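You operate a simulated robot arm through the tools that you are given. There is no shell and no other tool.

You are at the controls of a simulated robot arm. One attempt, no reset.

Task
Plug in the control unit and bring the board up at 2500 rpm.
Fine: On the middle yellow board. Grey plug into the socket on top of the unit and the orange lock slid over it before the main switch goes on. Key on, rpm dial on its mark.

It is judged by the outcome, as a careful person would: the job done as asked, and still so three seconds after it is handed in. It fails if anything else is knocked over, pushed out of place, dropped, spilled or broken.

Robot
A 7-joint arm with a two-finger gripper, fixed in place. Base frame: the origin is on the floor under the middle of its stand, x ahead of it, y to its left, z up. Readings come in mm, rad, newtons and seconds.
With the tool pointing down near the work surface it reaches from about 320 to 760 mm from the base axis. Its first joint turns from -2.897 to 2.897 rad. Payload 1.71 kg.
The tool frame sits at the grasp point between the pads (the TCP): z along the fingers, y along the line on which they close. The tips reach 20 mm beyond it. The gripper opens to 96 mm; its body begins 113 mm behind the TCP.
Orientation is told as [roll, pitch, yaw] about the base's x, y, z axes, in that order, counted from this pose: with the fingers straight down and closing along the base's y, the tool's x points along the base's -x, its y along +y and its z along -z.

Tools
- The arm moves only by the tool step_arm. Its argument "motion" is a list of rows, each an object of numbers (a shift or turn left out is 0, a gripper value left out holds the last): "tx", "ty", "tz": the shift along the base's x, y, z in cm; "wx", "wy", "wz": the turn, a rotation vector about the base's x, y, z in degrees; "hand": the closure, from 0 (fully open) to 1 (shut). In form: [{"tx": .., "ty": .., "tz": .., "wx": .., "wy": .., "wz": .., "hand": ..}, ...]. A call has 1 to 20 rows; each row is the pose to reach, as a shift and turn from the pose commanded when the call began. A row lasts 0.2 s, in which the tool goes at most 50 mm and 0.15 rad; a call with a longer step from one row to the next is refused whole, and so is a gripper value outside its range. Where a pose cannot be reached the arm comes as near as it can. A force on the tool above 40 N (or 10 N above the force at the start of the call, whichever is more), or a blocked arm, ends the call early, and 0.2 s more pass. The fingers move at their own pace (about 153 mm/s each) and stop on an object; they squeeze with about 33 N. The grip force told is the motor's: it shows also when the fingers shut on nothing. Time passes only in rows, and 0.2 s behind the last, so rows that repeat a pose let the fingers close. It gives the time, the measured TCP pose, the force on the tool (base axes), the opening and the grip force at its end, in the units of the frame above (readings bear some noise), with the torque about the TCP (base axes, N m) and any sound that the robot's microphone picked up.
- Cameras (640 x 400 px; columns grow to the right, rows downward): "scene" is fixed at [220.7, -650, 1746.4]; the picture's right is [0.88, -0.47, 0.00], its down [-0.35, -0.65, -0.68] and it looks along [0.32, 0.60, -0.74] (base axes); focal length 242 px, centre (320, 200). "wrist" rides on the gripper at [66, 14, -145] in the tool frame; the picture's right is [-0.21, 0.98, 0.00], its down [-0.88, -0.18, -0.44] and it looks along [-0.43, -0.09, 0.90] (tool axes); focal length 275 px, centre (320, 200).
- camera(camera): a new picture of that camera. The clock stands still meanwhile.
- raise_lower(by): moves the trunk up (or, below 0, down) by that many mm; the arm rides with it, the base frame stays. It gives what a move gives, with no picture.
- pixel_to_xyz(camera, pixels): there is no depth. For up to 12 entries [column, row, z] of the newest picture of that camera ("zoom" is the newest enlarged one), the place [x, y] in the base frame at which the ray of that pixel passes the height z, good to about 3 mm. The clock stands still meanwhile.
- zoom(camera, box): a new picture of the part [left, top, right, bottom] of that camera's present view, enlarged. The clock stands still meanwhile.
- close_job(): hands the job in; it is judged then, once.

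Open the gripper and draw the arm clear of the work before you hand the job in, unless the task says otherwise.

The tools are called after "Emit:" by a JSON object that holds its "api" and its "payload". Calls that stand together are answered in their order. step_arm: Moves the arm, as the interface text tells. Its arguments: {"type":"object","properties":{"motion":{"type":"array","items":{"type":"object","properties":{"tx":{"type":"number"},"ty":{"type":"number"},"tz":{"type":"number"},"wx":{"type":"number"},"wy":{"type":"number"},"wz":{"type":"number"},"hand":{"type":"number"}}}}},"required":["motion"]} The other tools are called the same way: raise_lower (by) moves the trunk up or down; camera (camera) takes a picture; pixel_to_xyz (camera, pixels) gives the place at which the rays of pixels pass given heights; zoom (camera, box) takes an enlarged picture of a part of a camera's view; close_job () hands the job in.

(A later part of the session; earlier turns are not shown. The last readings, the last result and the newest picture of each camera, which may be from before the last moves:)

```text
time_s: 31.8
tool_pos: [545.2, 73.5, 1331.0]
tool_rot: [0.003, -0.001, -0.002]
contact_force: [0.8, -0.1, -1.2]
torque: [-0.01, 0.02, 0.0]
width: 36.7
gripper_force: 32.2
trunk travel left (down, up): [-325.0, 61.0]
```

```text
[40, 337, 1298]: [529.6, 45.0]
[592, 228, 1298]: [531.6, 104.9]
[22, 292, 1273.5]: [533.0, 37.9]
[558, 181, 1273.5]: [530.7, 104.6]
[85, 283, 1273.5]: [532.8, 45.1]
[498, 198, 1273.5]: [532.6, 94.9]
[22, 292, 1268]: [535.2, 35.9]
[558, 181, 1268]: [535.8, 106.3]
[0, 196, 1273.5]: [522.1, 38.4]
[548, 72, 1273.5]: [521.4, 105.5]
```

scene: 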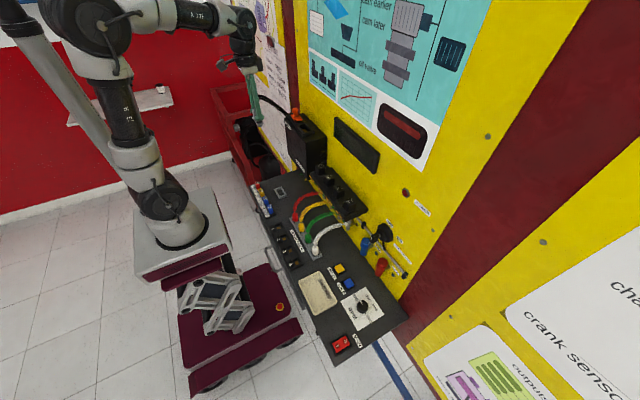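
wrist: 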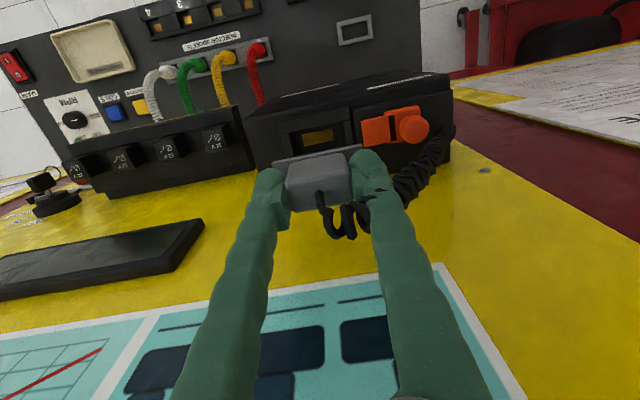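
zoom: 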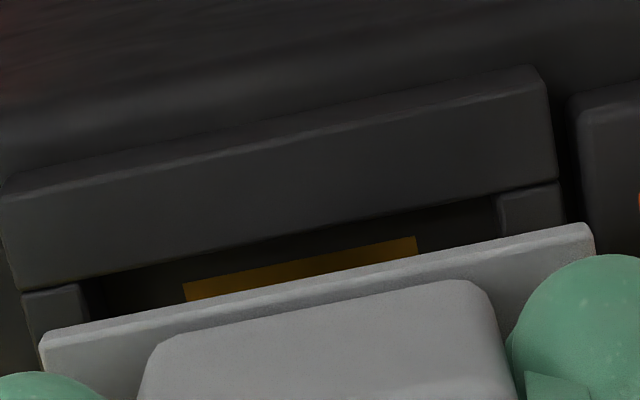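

In this zoom the flange is centred at y≈75, but the rim's inner opening is at y≈70–71. The plug evidently shifted about +3 mm during gripping, so I'll move −3.3 mm in y and +1 mm in x and re-check.

Emit:
{"api": "step_arm", "payload": {"motion": [{"tx": 0.1, "ty": -0.33}, {"tx": 0.1, "ty": -0.33}, {"tx": 0.1, "ty": -0.33}]}}

Emit:
{"api": "zoom", "payload": {"camera": "wrist", "box": [255, 110, 375, 185]}}

Emit:
{"api": "zoom", "payload": {"camera": "scene", "box": [295, 112, 325, 140]}}

```text
time_s: 32.6
tool_pos: [545.9, 70.0, 1331.3]
tool_rot: [0.003, -0.001, 0.001]
contact_force: [-0.7, -0.1, -0.9]
torque: [0.01, -0.01, 0.0]
width: 36.6
gripper_force: 33.1
trunk travel left (down, up): [-325.0, 61.0]
```

```text
5.33 times, centred on (315, 148) of wrist
```

zoom: 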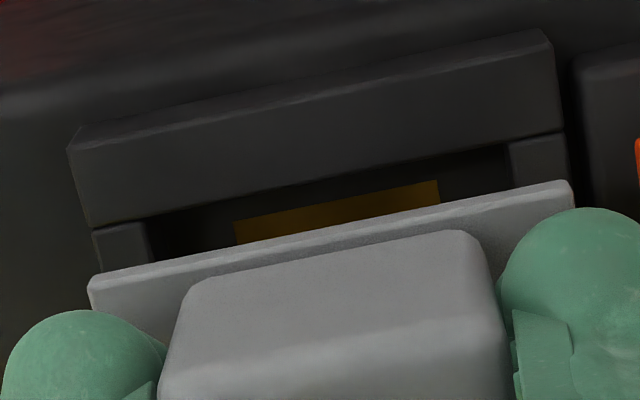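

```text
14.29 times, centred on (310, 126) of scene
```

zoom: 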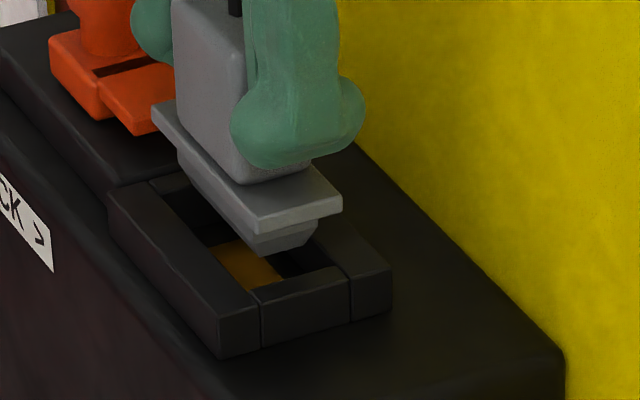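

The plug now looks centred over the opening in both views. I'm descending gently in 2 mm steps while watching for contact.

Emit:
{"api": "step_arm", "payload": {"motion": [{"tz": -0.2}, {"tz": -0.4}, {"tz": -0.6}, {"tz": -0.8}, {"tz": -1.0}, {"tz": -1.0}]}}

Emit:
{"api": "zoom", "payload": {"camera": "scene", "box": [295, 112, 325, 140]}}

Emit:
{"api": "zoom", "payload": {"camera": "wrist", "box": [255, 110, 375, 185]}}

```text
time_s: 34.0
tool_pos: [545.4, 69.4, 1320.7]
tool_rot: [0.001, -0.001, 0.001]
contact_force: [-0.4, 0.0, -0.6]
torque: [-0.01, 0.01, 0.04]
width: 36.8
gripper_force: 33.1
trunk travel left (down, up): [-325.0, 61.0]
```

```text
14.29 times, centred on (310, 126) of scene
```

zoom: 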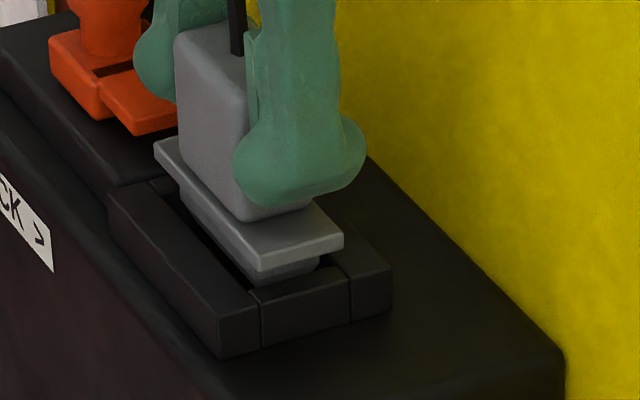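

```text
5.33 times, centred on (315, 148) of wrist
```

zoom: 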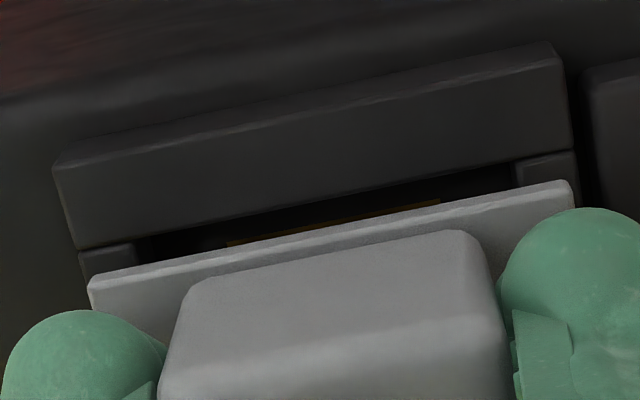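

The insert is entering the opening with no contact force. I'll continue down in 1 mm steps until it seats.

Emit:
{"api": "step_arm", "payload": {"motion": [{"tz": -0.1}, {"tz": -0.2}, {"tz": -0.3}, {"tz": -0.4}, {"tz": -0.5}, {"tz": -0.6}, {"tz": -0.7}, {"tz": -0.8}]}}

Emit:
{"api": "zoom", "payload": {"camera": "scene", "box": [295, 112, 325, 140]}}

Emit:
{"api": "zoom", "payload": {"camera": "wrist", "box": [255, 110, 375, 185]}}

```text
time_s: 35.8
tool_pos: [546.4, 69.5, 1315.4]
tool_rot: [0.003, -0.005, -0.001]
contact_force: [0.5, -0.2, 13.0]
torque: [-0.22, 0.04, -0.02]
width: 36.7
gripper_force: 33.0
trunk travel left (down, up): [-325.0, 61.0]
```

```text
14.29 times, centred on (310, 126) of scene
```

zoom: 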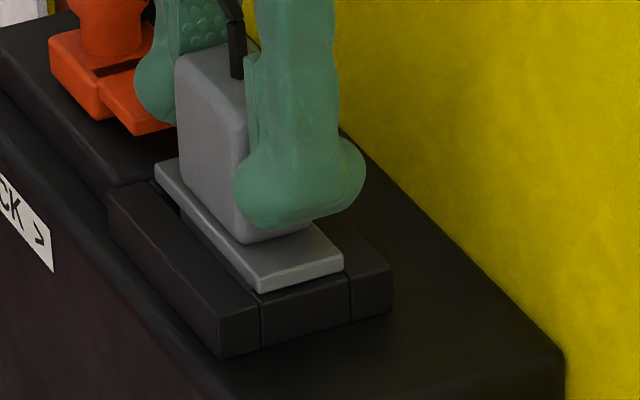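

```text
5.33 times, centred on (315, 148) of wrist
```

zoom: 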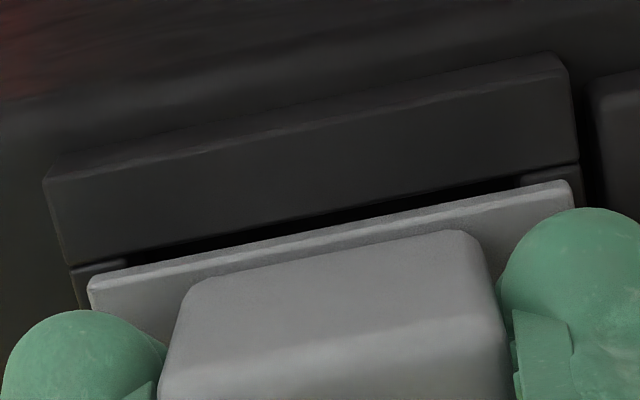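

At z≈1315.4 there is 13 N of upward force and the flange sits on the rim. I'll press a little more to find out whether it's fully home or there's further travel.

Emit:
{"api": "step_arm", "payload": {"motion": [{"tz": -0.1}, {"tz": -0.2}, {"tz": -0.3}, {"tz": -0.3}]}}

Emit:
{"api": "zoom", "payload": {"camera": "scene", "box": [295, 112, 325, 140]}}

Emit:
{"api": "zoom", "payload": {"camera": "wrist", "box": [250, 110, 410, 220]}}

```text
time_s: 36.8
tool_pos: [544.3, 70.2, 1311.3]
tool_rot: [0.003, -0.002, -0.001]
contact_force: [1.8, 3.7, 25.0]
torque: [0.01, -0.04, 0.0]
width: 36.9
gripper_force: 33.1
trunk travel left (down, up): [-325.0, 61.0]
```

```text
14.29 times, centred on (310, 126) of scene
```

zoom: 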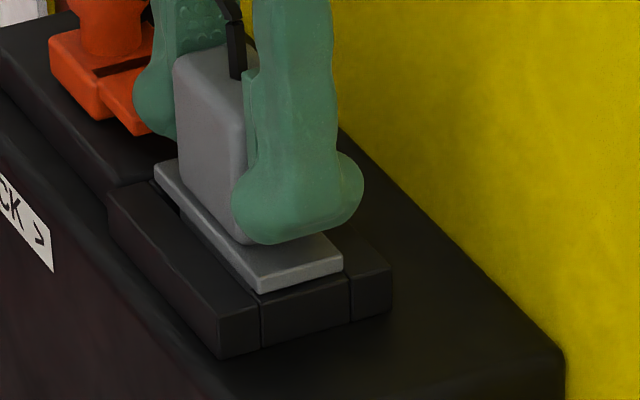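

```text
3.64 times, centred on (330, 165) of wrist
```

zoom: 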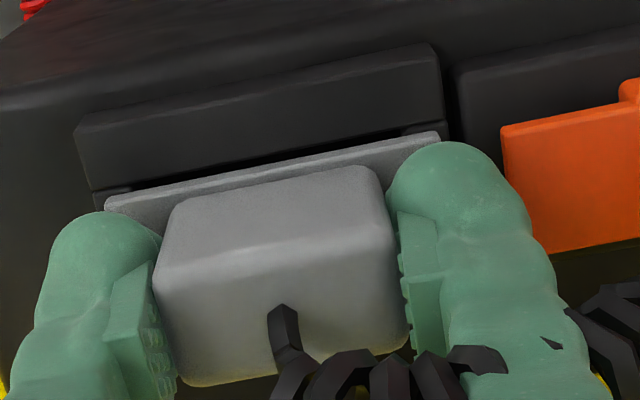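

The fingers slid about 4 mm down the body while the plug stayed put, so the flange is bearing on the rim. I'll relieve the preload, open slightly to about 58 mm, then lift straight up and inspect.

Emit:
{"api": "step_arm", "payload": {"motion": [{"tz": 0.3, "hand": 0.9}, {"tz": 0.3, "hand": 0.5}, {"tz": 0.3, "hand": 0.4}, {"tz": 0.3, "hand": 0.4}]}}

Emit:
{"api": "step_arm", "payload": {"motion": [{"tz": 1}, {"tz": 3}, {"tz": 5}, {"tz": 7}, {"tz": 7}]}}

Emit:
{"api": "camera", "payload": {"camera": "wrist"}}

Emit:
{"api": "zoom", "payload": {"camera": "scene", "box": [290, 104, 330, 140]}}

```text
time_s: 37.8
tool_pos: [545.6, 68.5, 1312.4]
tool_rot: [0.003, -0.002, -0.001]
contact_force: [-0.2, 0.1, 0.9]
torque: [-0.01, -0.01, 0.0]
width: 57.8
gripper_force: 0.0
trunk travel left (down, up): [-325.0, 61.0]
```

```text
time_s: 39.0
tool_pos: [545.2, 70.2, 1384.6]
tool_rot: [0.004, -0.002, 0.001]
contact_force: [-0.5, 0.5, 0.0]
torque: [0.01, 0.0, 0.01]
width: 57.4
gripper_force: 0.1
trunk travel left (down, up): [-325.0, 61.0]
```

```text
taken
```

wrist: 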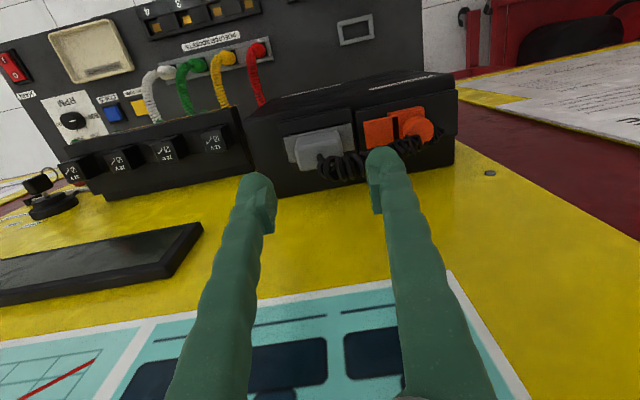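

```text
11.11 times, centred on (310, 122) of scene
```

zoom: 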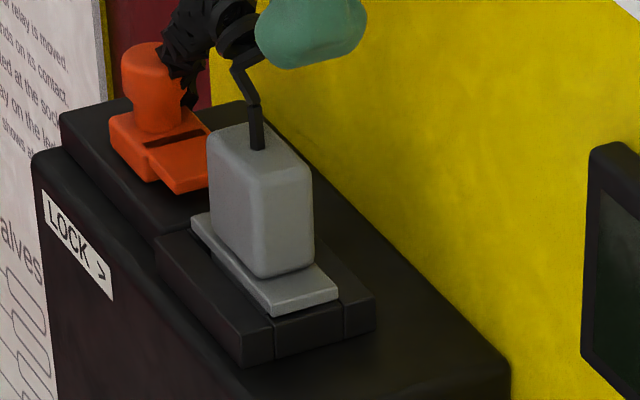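

The plug is standing in the socket. I'll zoom in the wrist view to check its seating and see the lock's condition.

Emit:
{"api": "zoom", "payload": {"camera": "wrist", "box": [260, 85, 450, 200]}}

Emit:
{"api": "zoom", "payload": {"camera": "scene", "box": [300, 116, 322, 138]}}

```text
3.37 times, centred on (355, 142) of wrist
```

zoom: 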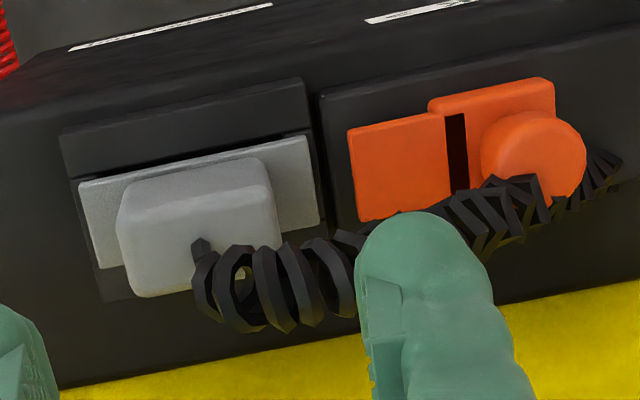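

```text
16.00 times, centred on (311, 127) of scene
```

zoom: 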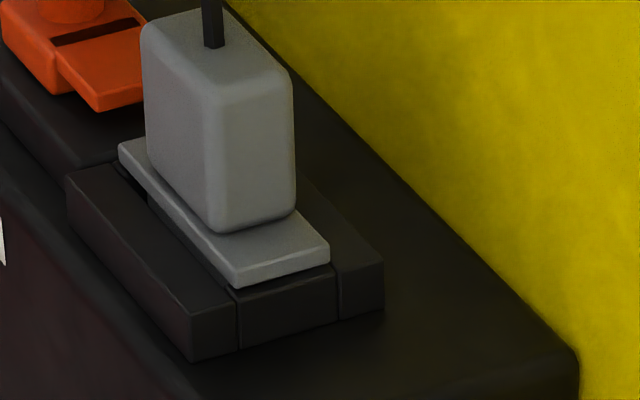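

The plug is seated with its flange on the rim walls. Now for the lock: I'll triangulate the knob using its top at scene (294.5,109) and wrist (418,127), plus the slider's base.

Emit:
{"api": "pixel_to_xyz", "payload": {"camera": "scene", "pixels": [[294.5, 108.95, 1310], [294.5, 108.95, 1330], [300.4, 119.7, 1280], [300.4, 119.7, 1290]]}}

Emit:
{"api": "pixel_to_xyz", "payload": {"camera": "wrist", "pixels": [[418.2, 127.2, 1310], [418.2, 127.2, 1330], [352.6, 120.8, 1280], [352.6, 120.8, 1290], [356.5, 147.5, 1284], [386, 115, 1284], [428, 108, 1290], [420, 105, 1290], [382, 114.5, 1290]]}}

Emit:
{"api": "zoom", "payload": {"camera": "scene", "box": [282, 98, 312, 128]}}

```text
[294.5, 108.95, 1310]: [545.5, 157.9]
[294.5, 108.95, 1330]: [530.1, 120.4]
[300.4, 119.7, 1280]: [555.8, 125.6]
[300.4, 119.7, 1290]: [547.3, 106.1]
```

```text
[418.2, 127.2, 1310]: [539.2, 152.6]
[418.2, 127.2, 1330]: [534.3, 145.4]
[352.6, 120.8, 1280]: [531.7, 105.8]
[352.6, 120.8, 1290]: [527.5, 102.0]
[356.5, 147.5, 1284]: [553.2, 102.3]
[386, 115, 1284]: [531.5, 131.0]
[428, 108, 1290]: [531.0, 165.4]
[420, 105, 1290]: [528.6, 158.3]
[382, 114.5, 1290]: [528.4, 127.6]
```

```text
13.33 times, centred on (297, 113) of scene
```

zoom: 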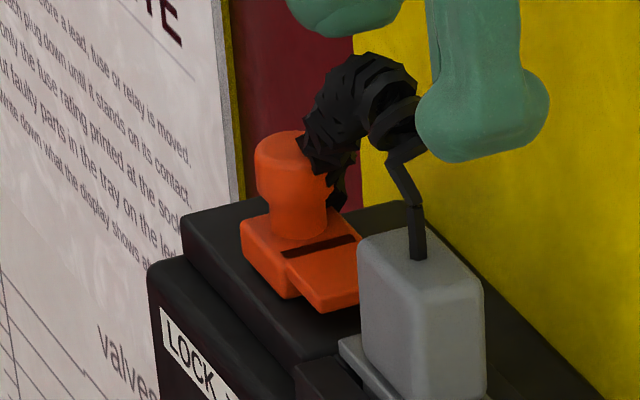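

The knob top is at about (541,151,1313). I'll go to the +y side of the knob with the fingers closed, staying high, and check the geometry before descending to push it toward −y.

Emit:
{"api": "step_arm", "payload": {"motion": [{"tx": -0.1, "ty": 4, "hand": 0.4}, {"tx": -0.3, "ty": 8, "hand": 0.6}, {"tx": -0.4, "ty": 12, "hand": 0.8}, {"tx": -0.4, "ty": 14, "hand": 1.0}, {"tx": -0.4, "ty": 14, "hand": 1.0}, {"tx": -0.4, "ty": 14, "hand": 1.0}]}}

Emit:
{"api": "camera", "payload": {"camera": "wrist"}}

Emit:
{"api": "zoom", "payload": {"camera": "scene", "box": [270, 80, 330, 140]}}

```text
time_s: 40.4
tool_pos: [542.4, 209.8, 1383.3]
tool_rot: [0.004, -0.002, 0.001]
contact_force: [0.6, 0.2, 0.1]
torque: [0.04, -0.01, 0.02]
width: 0.0
gripper_force: 29.9
trunk travel left (down, up): [-325.0, 61.0]
```

```text
taken
```

wrist: 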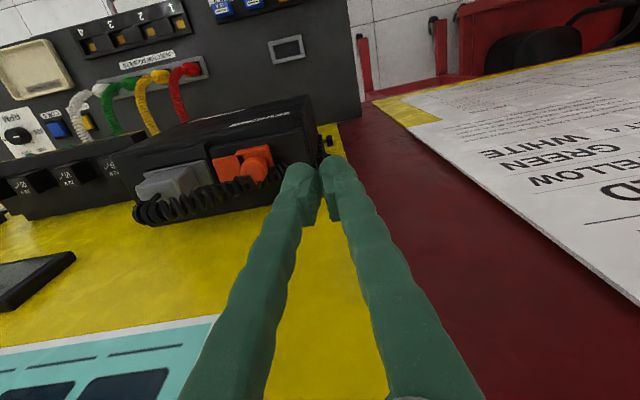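

```text
6.67 times, centred on (300, 110) of scene
```

zoom: 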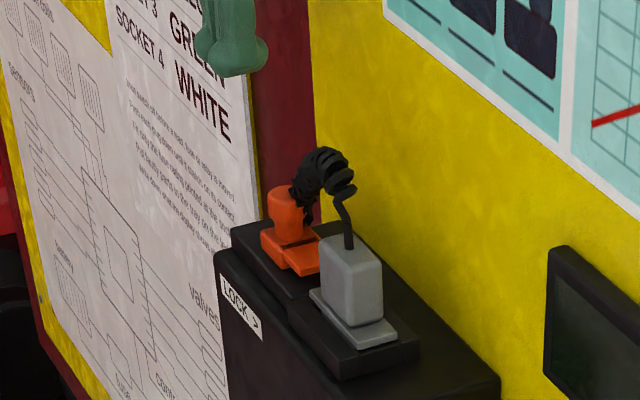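

The closed fingers are at (542,210), beyond the knob. I'm descending to z≈1317 (tips at about 1297), level with the knob's upper part.

Emit:
{"api": "step_arm", "payload": {"motion": [{"tz": -2}, {"tz": -4}, {"tz": -5.5}, {"tz": -6.6}, {"tz": -6.6}]}}

Emit:
{"api": "camera", "payload": {"camera": "wrist"}}

Emit:
{"api": "zoom", "payload": {"camera": "scene", "box": [270, 90, 330, 140]}}

```text
time_s: 41.6
tool_pos: [542.5, 208.6, 1316.0]
tool_rot: [0.003, -0.001, 0.002]
contact_force: [-0.3, -0.4, 0.0]
torque: [-0.02, 0.02, 0.03]
width: 0.1
gripper_force: 29.3
trunk travel left (down, up): [-325.0, 61.0]
```

```text
taken
```

wrist: 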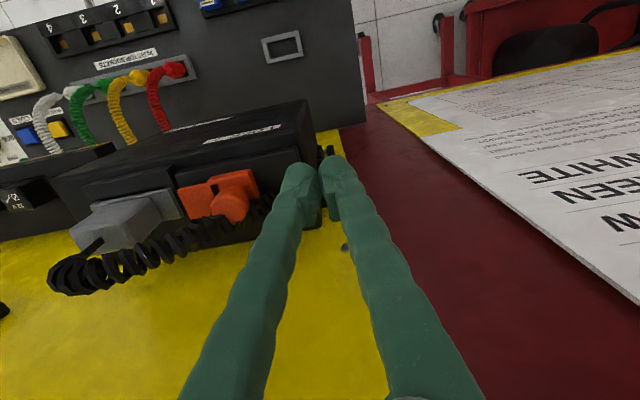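

```text
8.00 times, centred on (300, 115) of scene
```

zoom: 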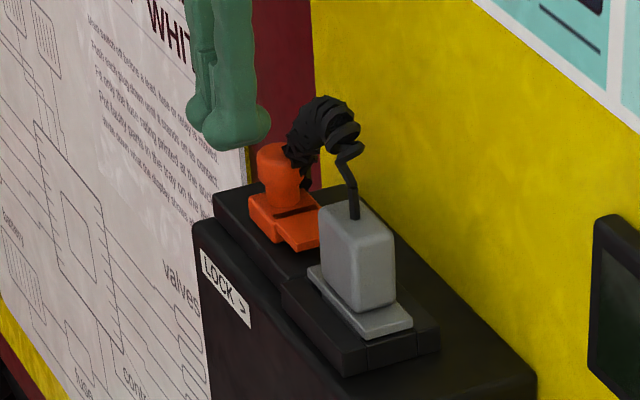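

No contact yet. I'll move −y toward the knob, quickly for the first 15 mm and then in 2 mm steps.

Emit:
{"api": "step_arm", "payload": {"motion": [{"ty": -0.8}, {"ty": -1.5}, {"ty": -1.7}, {"ty": -1.9}, {"ty": -2.1}, {"ty": -2.3}, {"ty": -2.5}, {"ty": -2.7}, {"ty": -2.9}, {"ty": -3.1}, {"ty": -3.1}]}}

Emit:
{"api": "camera", "payload": {"camera": "wrist"}}

Emit:
{"api": "zoom", "payload": {"camera": "scene", "box": [280, 95, 320, 135]}}

```text
time_s: 44.0
tool_pos: [543.7, 180.4, 1317.1]
tool_rot: [0.003, -0.002, 0.001]
contact_force: [0.7, -0.2, 0.4]
torque: [0.03, 0.0, 0.02]
width: 0.0
gripper_force: 29.6
trunk travel left (down, up): [-325.0, 61.0]
```

```text
taken
```

wrist: 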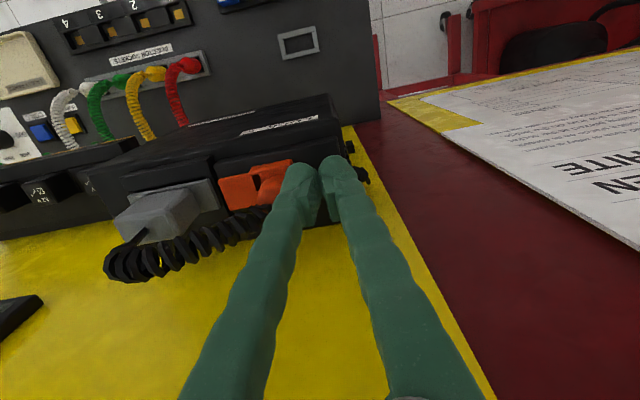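

```text
10.00 times, centred on (300, 115) of scene
```

zoom: 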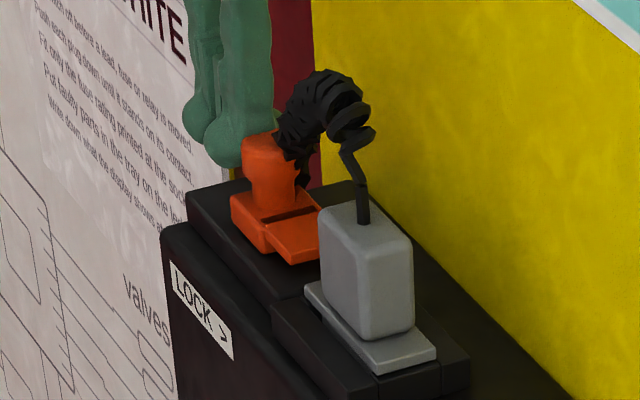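

I've reached y≈180 with no force, so the fingers should be nearly at the knob. I'll zoom the wrist view to check the gap.

Emit:
{"api": "zoom", "payload": {"camera": "wrist", "box": [190, 120, 370, 250]}}

```text
3.08 times, centred on (280, 185) of wrist
```

zoom: 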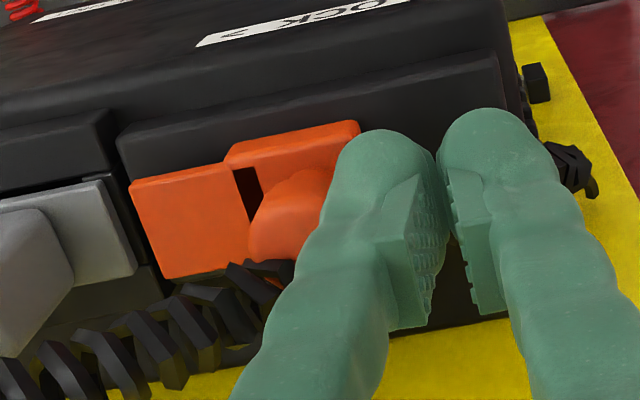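

The finger is just touching the knob's +y side and the tongue hasn't moved yet. I'll push −y in 2 mm steps, with the force limit as the guard.

Emit:
{"api": "step_arm", "payload": {"motion": [{"ty": -0.2}, {"ty": -0.4}, {"ty": -0.6}, {"ty": -0.8}, {"ty": -1.0}, {"ty": -1.2}, {"ty": -1.2}]}}

Emit:
{"api": "zoom", "payload": {"camera": "wrist", "box": [190, 120, 370, 250]}}

Emit:
{"api": "zoom", "payload": {"camera": "scene", "box": [280, 95, 320, 135]}}

```text
time_s: 45.6
tool_pos: [541.4, 167.0, 1317.9]
tool_rot: [0.004, -0.001, 0.0]
contact_force: [0.4, 0.3, -0.2]
torque: [0.02, 0.0, 0.01]
width: 0.1
gripper_force: 29.4
trunk travel left (down, up): [-325.0, 61.0]
```

```text
3.08 times, centred on (280, 185) of wrist
```

zoom: 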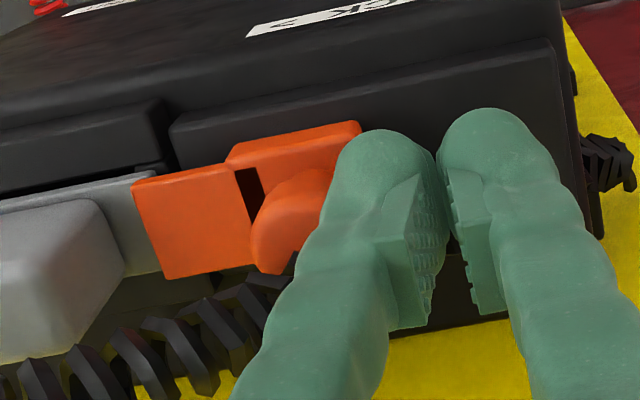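

```text
10.00 times, centred on (300, 115) of scene
```

zoom: 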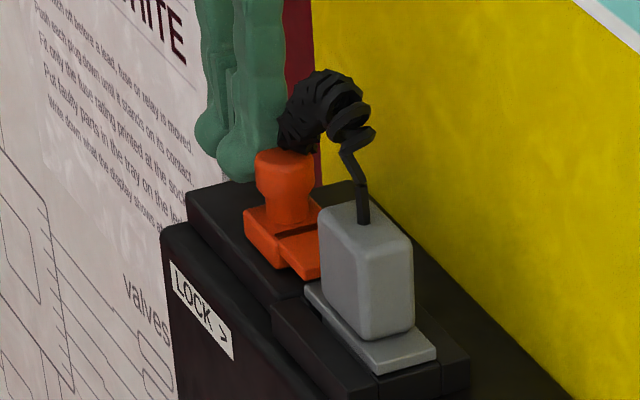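

The slider has moved about 12 mm with little resistance, and the tongue is starting to cover the flange. I'll keep pushing until it reaches its stop.

Emit:
{"api": "step_arm", "payload": {"motion": [{"ty": -0.2}, {"ty": -0.4}, {"ty": -0.6}, {"ty": -0.8}, {"ty": -1.0}, {"ty": -1.2}, {"ty": -1.4}, {"ty": -1.4}]}}

Emit:
{"api": "zoom", "payload": {"camera": "wrist", "box": [190, 120, 370, 250]}}

Emit:
{"api": "zoom", "payload": {"camera": "scene", "box": [280, 95, 320, 135]}}

```text
time_s: 47.4
tool_pos: [542.1, 156.5, 1317.2]
tool_rot: [0.003, -0.003, 0.002]
contact_force: [1.9, 17.6, 3.4]
torque: [0.07, -0.03, 0.08]
width: 0.0
gripper_force: 29.0
trunk travel left (down, up): [-325.0, 61.0]
```

```text
3.08 times, centred on (280, 185) of wrist
```

zoom: 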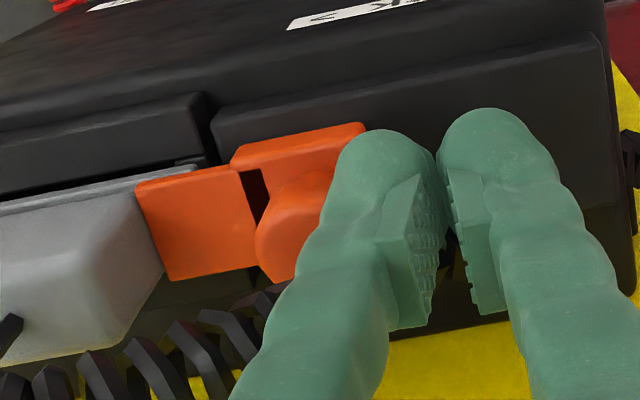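

```text
10.00 times, centred on (300, 115) of scene
```

zoom: 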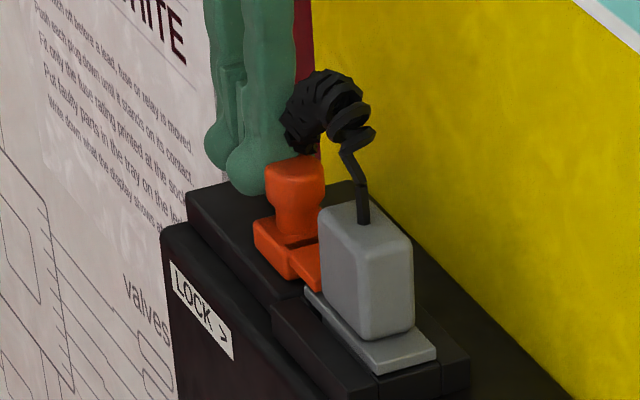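

The force rose to 17.6 N in +y, so the tongue now covers the flange right up to the plug body. I'll press slightly more to be sure it's at its end stop.

Emit:
{"api": "step_arm", "payload": {"motion": [{"ty": -0.1}, {"ty": -0.2}, {"ty": -0.3}, {"ty": -0.3}]}}

Emit:
{"api": "zoom", "payload": {"camera": "wrist", "box": [190, 120, 370, 250]}}

```text
time_s: 48.4
tool_pos: [540.9, 155.4, 1315.6]
tool_rot: [0.006, -0.001, 0.003]
contact_force: [1.0, 26.7, 2.8]
torque: [0.17, 0.0, 0.07]
width: 0.0
gripper_force: 29.8
trunk travel left (down, up): [-325.0, 61.0]
```

```text
3.08 times, centred on (280, 185) of wrist
```

zoom: 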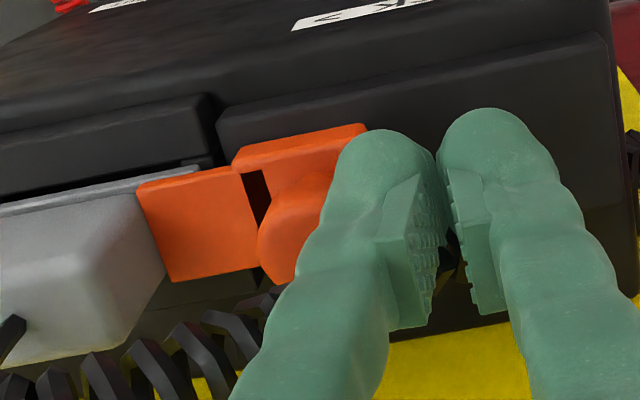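

It's firm at the stop, with 27 N and almost no further motion. I'm backing off in +y, then raising and viewing the result.

Emit:
{"api": "step_arm", "payload": {"motion": [{"ty": 0.5}, {"ty": 1.5}, {"ty": 3}, {"ty": 4, "tz": 2}, {"ty": 4, "tz": 5}, {"ty": 3, "tz": 8}, {"tx": -2, "ty": 0, "tz": 9}, {"tx": -5, "ty": -3, "tz": 9}, {"tx": -7, "ty": -6, "tz": 9}, {"tx": -7, "ty": -6, "tz": 9}]}}

Emit:
{"api": "camera", "payload": {"camera": "wrist"}}

Emit:
{"api": "zoom", "payload": {"camera": "scene", "box": [282, 98, 322, 138]}}

```text
time_s: 50.6
tool_pos: [473.9, 90.4, 1406.7]
tool_rot: [0.005, 0.0, 0.002]
contact_force: [0.4, 0.7, -0.7]
torque: [-0.05, 0.02, -0.03]
width: 0.0
gripper_force: 29.7
trunk travel left (down, up): [-325.0, 61.0]
```

```text
taken
```

wrist: 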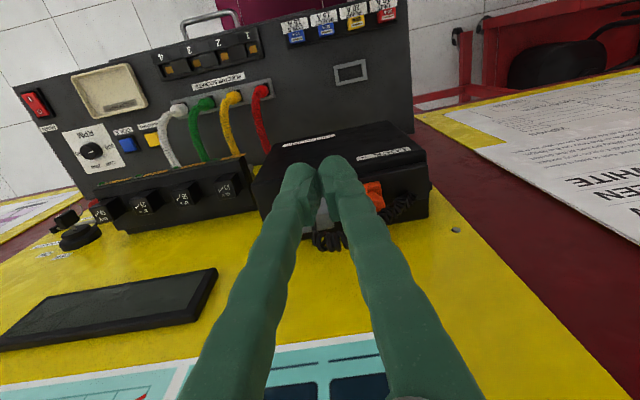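

```text
10.00 times, centred on (302, 118) of scene
```

zoom: 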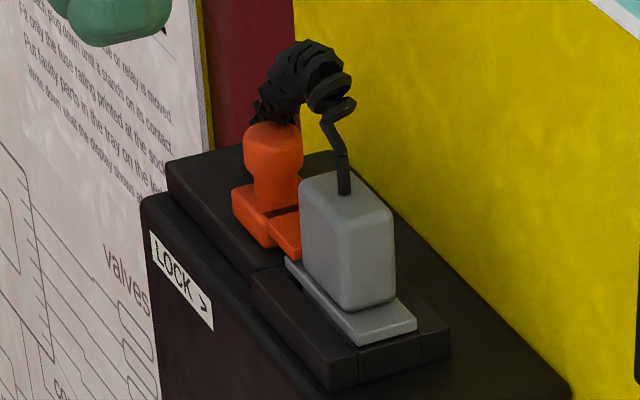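

The lock now covers the plug's flange, and the scene zoom shows the tongue against the plug body. Next is the main switch, so I'm retreating from the panel and swinging over to the right side of the console.

Emit:
{"api": "step_arm", "payload": {"motion": [{"tx": -2.5, "ty": -3}, {"tx": -5, "ty": -6}, {"tx": -7.5, "ty": -9}, {"tx": -9, "ty": -13}, {"tx": -10, "ty": -17}, {"tx": -11, "ty": -21}, {"tx": -12, "ty": -25}, {"tx": -13, "ty": -29}, {"tx": -14, "ty": -33, "tz": -1}, {"tx": -14.4, "ty": -37, "tz": -3}, {"tx": -14.4, "ty": -41, "tz": -5}, {"tx": -14.4, "ty": -44.5, "tz": -7}, {"tx": -14.4, "ty": -47, "tz": -8}, {"tx": -14.4, "ty": -47, "tz": -8}]}}

Emit:
{"api": "raise_lower", "payload": {"by": -220}}

Emit:
{"api": "camera", "payload": {"camera": "wrist"}}

Emit:
{"api": "camera", "payload": {"camera": "scene"}}

```text
time_s: 53.6
tool_pos: [328.0, -379.7, 1327.4]
tool_rot: [0.003, -0.004, 0.0]
contact_force: [-0.1, -0.4, 0.4]
torque: [-0.02, 0.0, -0.01]
width: 0.0
gripper_force: 29.6
trunk travel left (down, up): [-325.0, 61.0]
```

```text
time_s: 55.9
tool_pos: [327.4, -378.4, 1107.8]
tool_rot: [0.004, -0.002, 0.0]
contact_force: [0.1, -0.4, -0.8]
torque: [-0.01, -0.03, 0.01]
width: 0.0
gripper_force: 29.2
trunk travel left (down, up): [-105.0, 281.0]
```

```text
taken
```

wrist: 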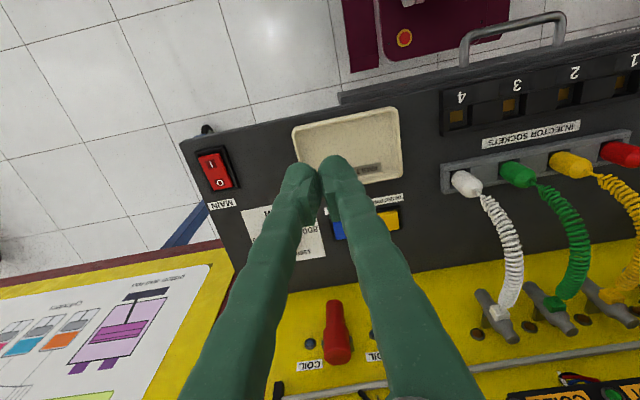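

```text
taken
```

scene: 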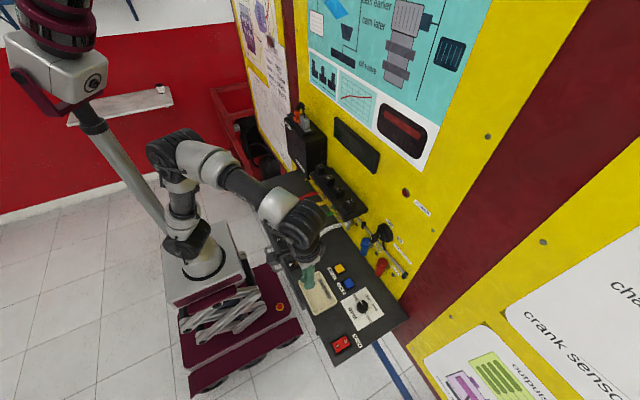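

The main switch is at wrist (216,170), with "I" on the −x side and "O" on the +x side. I'll zoom on the switch and the dial from both cameras.

Emit:
{"api": "zoom", "payload": {"camera": "wrist", "box": [175, 130, 265, 220]}}

Emit:
{"api": "zoom", "payload": {"camera": "scene", "box": [322, 328, 362, 360]}}

Emit:
{"api": "zoom", "payload": {"camera": "scene", "box": [335, 282, 390, 330]}}

Emit:
{"api": "zoom", "payload": {"camera": "scene", "box": [355, 210, 435, 285]}}

```text
4.44 times, centred on (220, 175) of wrist
```

zoom: 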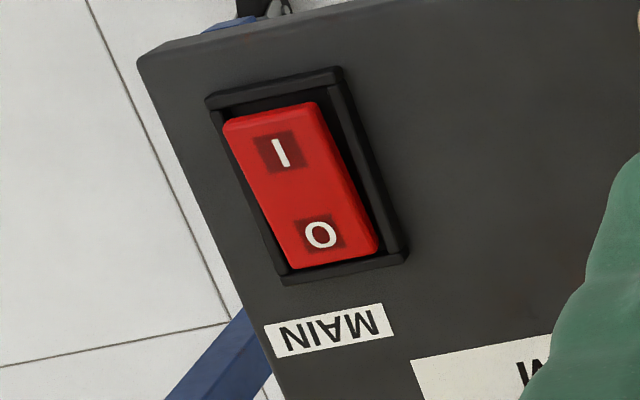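

```text
12.50 times, centred on (342, 344) of scene
```

zoom: 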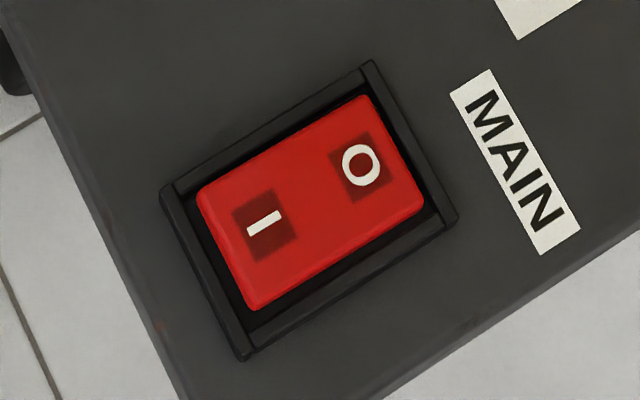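

```text
8.33 times, centred on (362, 306) of scene
```

zoom: 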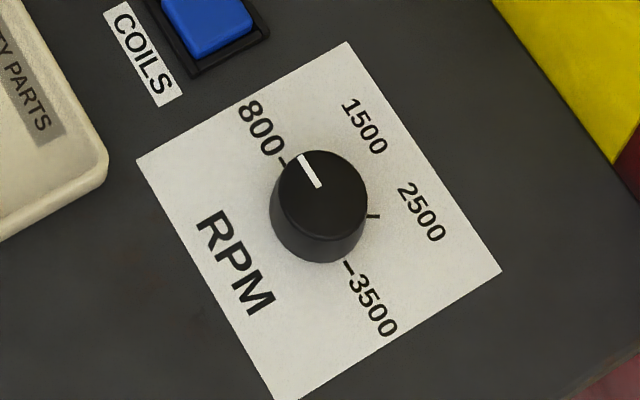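

```text
5.33 times, centred on (395, 248) of scene
```

zoom: 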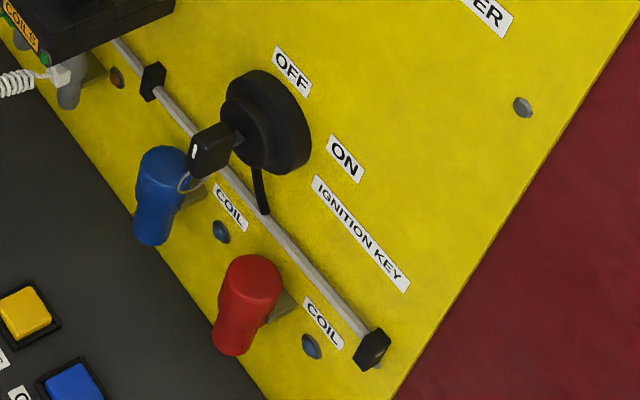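

The dial's marks are legible: the pointer is at 800, with ticks at 2500 and 3500. The rocker has its "I" end raised, so it is off. I'll triangulate the "I" half of the rocker.

Emit:
{"api": "pixel_to_xyz", "payload": {"camera": "scene", "pixels": [[337.5, 345.8, 900], [337.5, 345.8, 920], [345.3, 341.2, 900], [345.3, 341.2, 920], [333.9, 343.5, 900], [341.5, 333.8, 900]]}}

Emit:
{"api": "pixel_to_xyz", "payload": {"camera": "wrist", "pixels": [[211, 164.4, 900], [211, 164.4, 920], [220.2, 183, 900], [220.2, 183, 920]]}}

```text
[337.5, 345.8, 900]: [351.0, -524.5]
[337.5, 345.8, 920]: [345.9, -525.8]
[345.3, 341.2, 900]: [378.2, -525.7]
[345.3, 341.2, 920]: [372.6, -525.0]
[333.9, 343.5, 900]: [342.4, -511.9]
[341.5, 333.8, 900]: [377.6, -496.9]
```

```text
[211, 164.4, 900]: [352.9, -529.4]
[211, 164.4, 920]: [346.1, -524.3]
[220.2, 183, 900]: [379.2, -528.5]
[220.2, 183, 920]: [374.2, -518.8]
```

The "I" end is raised (z≈915) at about (347,−525.5), while "O" is at 906, which confirms it's off. I'm moving the closed fingers to hover above the "I" end.

Emit:
{"api": "step_arm", "payload": {"motion": [{"tx": 0.5, "ty": -4}, {"tx": 1, "ty": -8}, {"tx": 1.5, "ty": -12, "tz": -2}, {"tx": 1.8, "ty": -14.7, "tz": -5}, {"tx": 1.8, "ty": -14.7, "tz": -9}, {"tx": 1.8, "ty": -14.7, "tz": -13}, {"tx": 1.8, "ty": -14.7, "tz": -13}]}}

Emit:
{"api": "camera", "payload": {"camera": "wrist"}}

Emit:
{"api": "zoom", "payload": {"camera": "scene", "box": [312, 310, 372, 365]}}

```text
time_s: 57.5
tool_pos: [345.2, -526.1, 979.1]
tool_rot: [0.004, -0.001, -0.001]
contact_force: [-0.5, 0.3, -0.6]
torque: [0.05, 0.04, 0.0]
width: 0.1
gripper_force: 29.7
trunk travel left (down, up): [-105.0, 281.0]
```

```text
taken
```

wrist: 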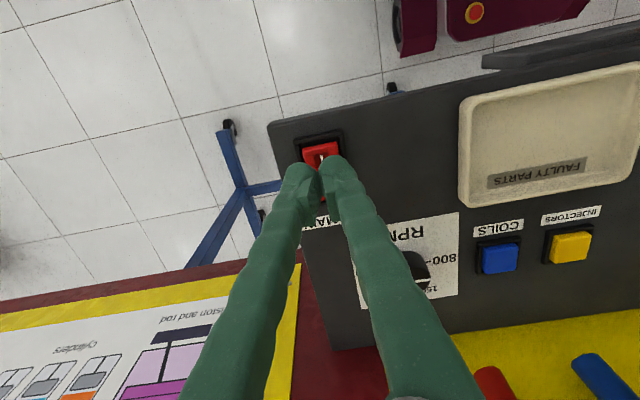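

```text
7.27 times, centred on (342, 338) of scene
```

zoom: 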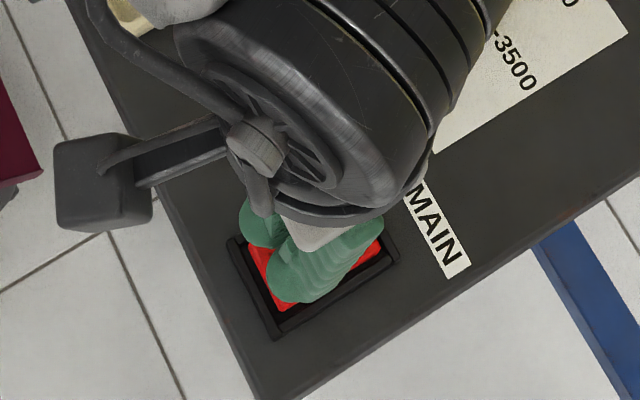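

The fingertips are directly above the rocker's "I" end. I'll descend quickly to just above it and then press in 2 mm steps.

Emit:
{"api": "step_arm", "payload": {"motion": [{"tz": -2}, {"tz": -3.8}, {"tz": -4.0}, {"tz": -4.2}, {"tz": -4.4}, {"tz": -4.6}, {"tz": -4.8}, {"tz": -5.0}, {"tz": -5.2}, {"tz": -5.4}, {"tz": -5.4}]}}

Emit:
{"api": "camera", "payload": {"camera": "wrist"}}

```text
time_s: 59.5
tool_pos: [329.7, -530.1, 935.8]
tool_rot: [-0.003, -0.025, -0.001]
contact_force: [0.6, -0.1, -0.4]
torque: [0.02, -0.05, -0.05]
width: 0.0
gripper_force: 29.7
trunk travel left (down, up): [-105.0, 281.0]
stopped in row 9: the force on the tool passed its limit at 44 N (the readings are from after the stop); the commanded pose is now the measured one
```

```text
taken
```

wrist: 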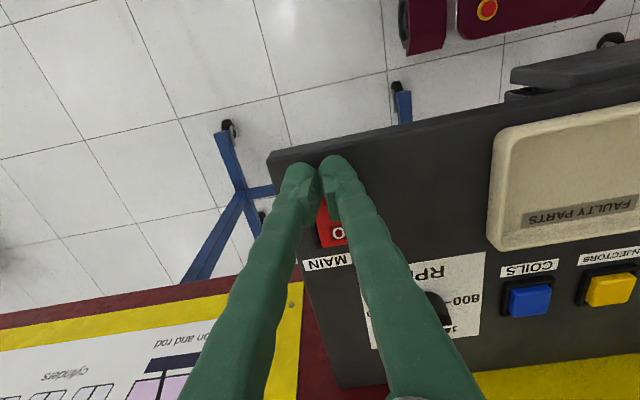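

The press stopped at 44 N and the tool slid to x≈330. I'll lift off and check whether the rocker toggled.

Emit:
{"api": "step_arm", "payload": {"motion": [{"tz": 2}, {"tz": 5}, {"tz": 8}, {"tz": 10, "ty": 3}, {"tz": 10, "ty": 6}, {"tz": 10, "ty": 6}]}}

Emit:
{"api": "camera", "payload": {"camera": "wrist"}}

Emit:
{"api": "zoom", "payload": {"camera": "scene", "box": [322, 328, 362, 360]}}

```text
time_s: 60.9
tool_pos: [330.9, -468.6, 1035.5]
tool_rot: [-0.003, -0.023, -0.002]
contact_force: [0.0, 1.0, 0.1]
torque: [0.0, 0.02, -0.01]
width: 0.0
gripper_force: 29.7
trunk travel left (down, up): [-105.0, 281.0]
```

```text
taken
```

wrist: 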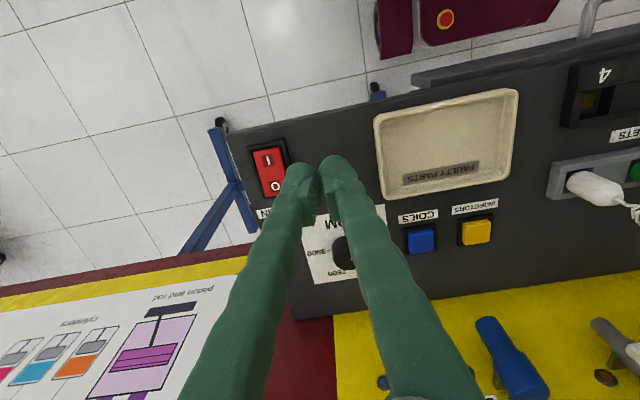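

```text
12.50 times, centred on (342, 344) of scene
```

zoom: 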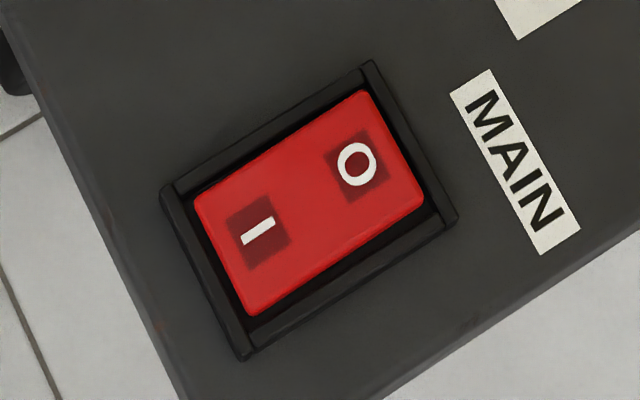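

The rocker's labels have shifted: "I" went from (264,222) to (258,230) and it looks brighter, so it probably toggled. I'll confirm with a wrist zoom and check the power lamp and display.

Emit:
{"api": "zoom", "payload": {"camera": "wrist", "box": [235, 125, 315, 205]}}

Emit:
{"api": "zoom", "payload": {"camera": "scene", "box": [320, 100, 450, 220]}}

Emit:
{"api": "pixel_to_xyz", "payload": {"camera": "scene", "pixels": [[337.04, 346.4, 900], [337.04, 346.4, 920], [344.9, 341.1, 900], [344.9, 341.1, 920]]}}

```text
5.00 times, centred on (275, 165) of wrist
```

zoom: 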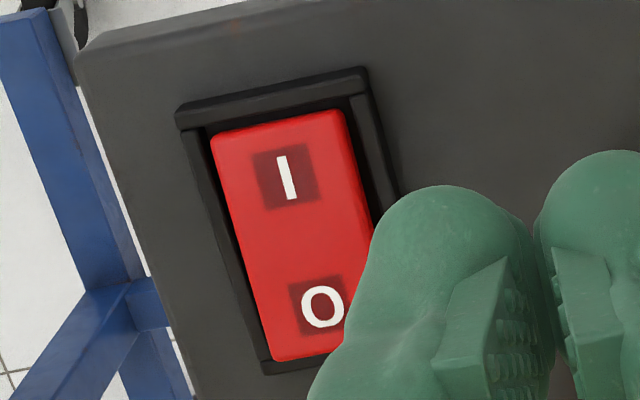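

```text
3.33 times, centred on (385, 160) of scene
```

zoom: 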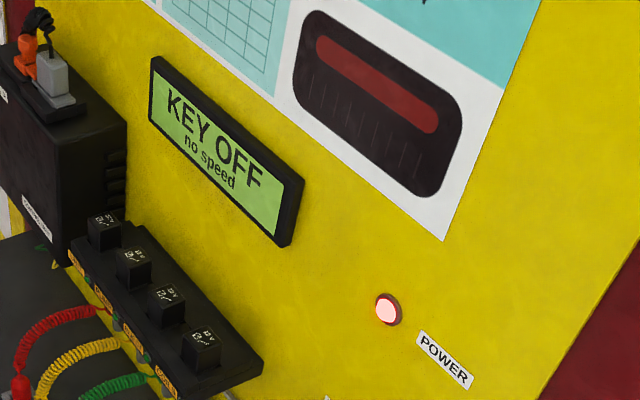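

```text
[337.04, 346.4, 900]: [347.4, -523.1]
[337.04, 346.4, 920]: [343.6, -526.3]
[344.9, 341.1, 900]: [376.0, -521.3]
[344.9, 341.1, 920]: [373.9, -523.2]
```

The POWER lamp is lit and the display reads "KEY OFF / no speed", so the main switch is on. Now the ignition key at about (590,−359,1120): I'll move in front of it while pitching the tool to point along +x.

Emit:
{"api": "step_arm", "payload": {"motion": [{"tx": 0.5, "ty": 1, "tz": 2}, {"tx": 1, "ty": 2, "tz": 4, "wy": -8}, {"tx": 1.5, "ty": 3, "tz": 6, "wy": -16}, {"tx": 2, "ty": 4, "tz": 8, "wy": -24}, {"tx": 3, "ty": 5, "tz": 10, "wy": -32}, {"tx": 4, "ty": 6, "tz": 11.5, "wy": -40}, {"tx": 5, "ty": 7.5, "tz": 11.5, "wy": -48}, {"tx": 6, "ty": 9, "tz": 11.5, "wy": -56}, {"tx": 7, "ty": 10, "tz": 11.5, "wy": -64}, {"tx": 8, "ty": 11, "tz": 11.5, "wy": -72}, {"tx": 9, "ty": 11, "tz": 11.5, "wy": -80}, {"tx": 10, "ty": 11, "tz": 11.5, "wy": -88}, {"tx": 10, "ty": 11, "tz": 11.5, "wy": -88.7, "hand": 0.5}, {"tx": 10, "ty": 11, "tz": 11.5, "wy": -88.7, "hand": 0}, {"tx": 10, "ty": 11, "tz": 11.5, "wy": -88.7, "hand": 0}]}}

Emit:
{"api": "camera", "payload": {"camera": "wrist"}}

Emit:
{"api": "camera", "payload": {"camera": "scene"}}

```text
time_s: 64.1
tool_pos: [434.1, -358.1, 1148.6]
tool_rot: [1.819, -1.568, -1.822]
contact_force: [-0.7, -0.8, 0.2]
torque: [-0.02, 0.0, 0.03]
width: 96.0
gripper_force: 0.1
trunk travel left (down, up): [-105.0, 281.0]
```

```text
taken
```

wrist: 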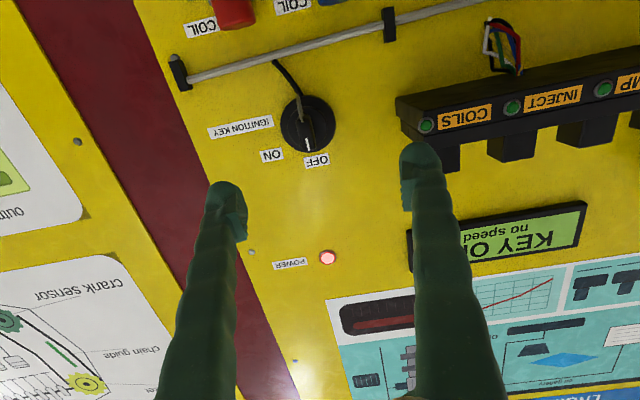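

```text
taken
```

scene: 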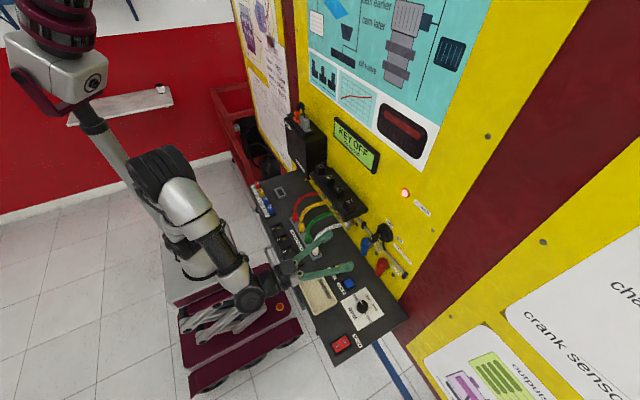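

The key is visible upside-down at wrist (307,125), with OFF and ON labels above it in true orientation. I'll zoom in on it.

Emit:
{"api": "zoom", "payload": {"camera": "wrist", "box": [240, 60, 380, 180]}}

Emit:
{"api": "zoom", "payload": {"camera": "wrist", "box": [275, 90, 340, 160]}}

Emit:
{"api": "zoom", "payload": {"camera": "scene", "box": [365, 215, 405, 255]}}

```text
3.33 times, centred on (310, 120) of wrist
```

zoom: 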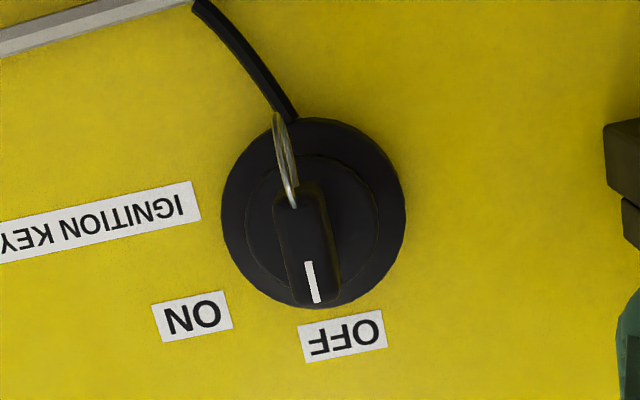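

```text
5.71 times, centred on (308, 125) of wrist
```

zoom: 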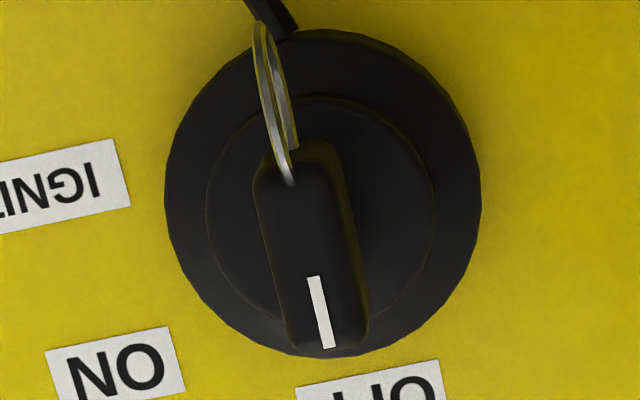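

```text
10.00 times, centred on (385, 235) of scene
```

zoom: 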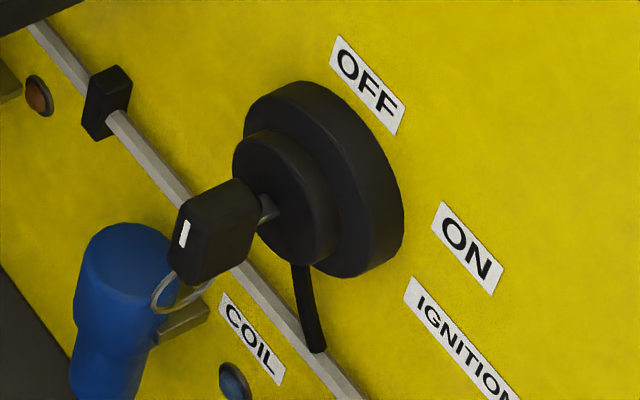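

The key's bow is a vertical plate about 12 mm thick in y, pointing at OFF. ON lies roughly 55° clockwise as seen from the front. I'll triangulate the bow's white mark and the lock body.

Emit:
{"api": "pixel_to_xyz", "payload": {"camera": "scene", "pixels": [[371.5, 238.3, 1100], [371.5, 238.3, 1140], [375.2, 239.2, 1100], [375.2, 239.2, 1140], [383.5, 231.5, 1100], [383.5, 231.5, 1140]]}}

Emit:
{"api": "pixel_to_xyz", "payload": {"camera": "wrist", "pixels": [[308.2, 144.6, 1110], [308.2, 144.6, 1130], [308.2, 144.6, 1150], [307, 134, 1110], [307, 134, 1130], [308, 124, 1110], [308, 124, 1130], [328, 257, 1300], [328, 257, 1350]]}}

```text
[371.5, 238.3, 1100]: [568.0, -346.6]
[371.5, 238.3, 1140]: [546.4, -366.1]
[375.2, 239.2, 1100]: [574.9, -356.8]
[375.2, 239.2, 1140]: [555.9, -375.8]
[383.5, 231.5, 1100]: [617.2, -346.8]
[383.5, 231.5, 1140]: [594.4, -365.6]
```

```text
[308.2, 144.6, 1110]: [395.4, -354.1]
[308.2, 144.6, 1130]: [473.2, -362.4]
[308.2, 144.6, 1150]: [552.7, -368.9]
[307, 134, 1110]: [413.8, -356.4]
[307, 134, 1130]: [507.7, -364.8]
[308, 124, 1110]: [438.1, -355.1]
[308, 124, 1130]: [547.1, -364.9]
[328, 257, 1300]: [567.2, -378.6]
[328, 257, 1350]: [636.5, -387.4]
```

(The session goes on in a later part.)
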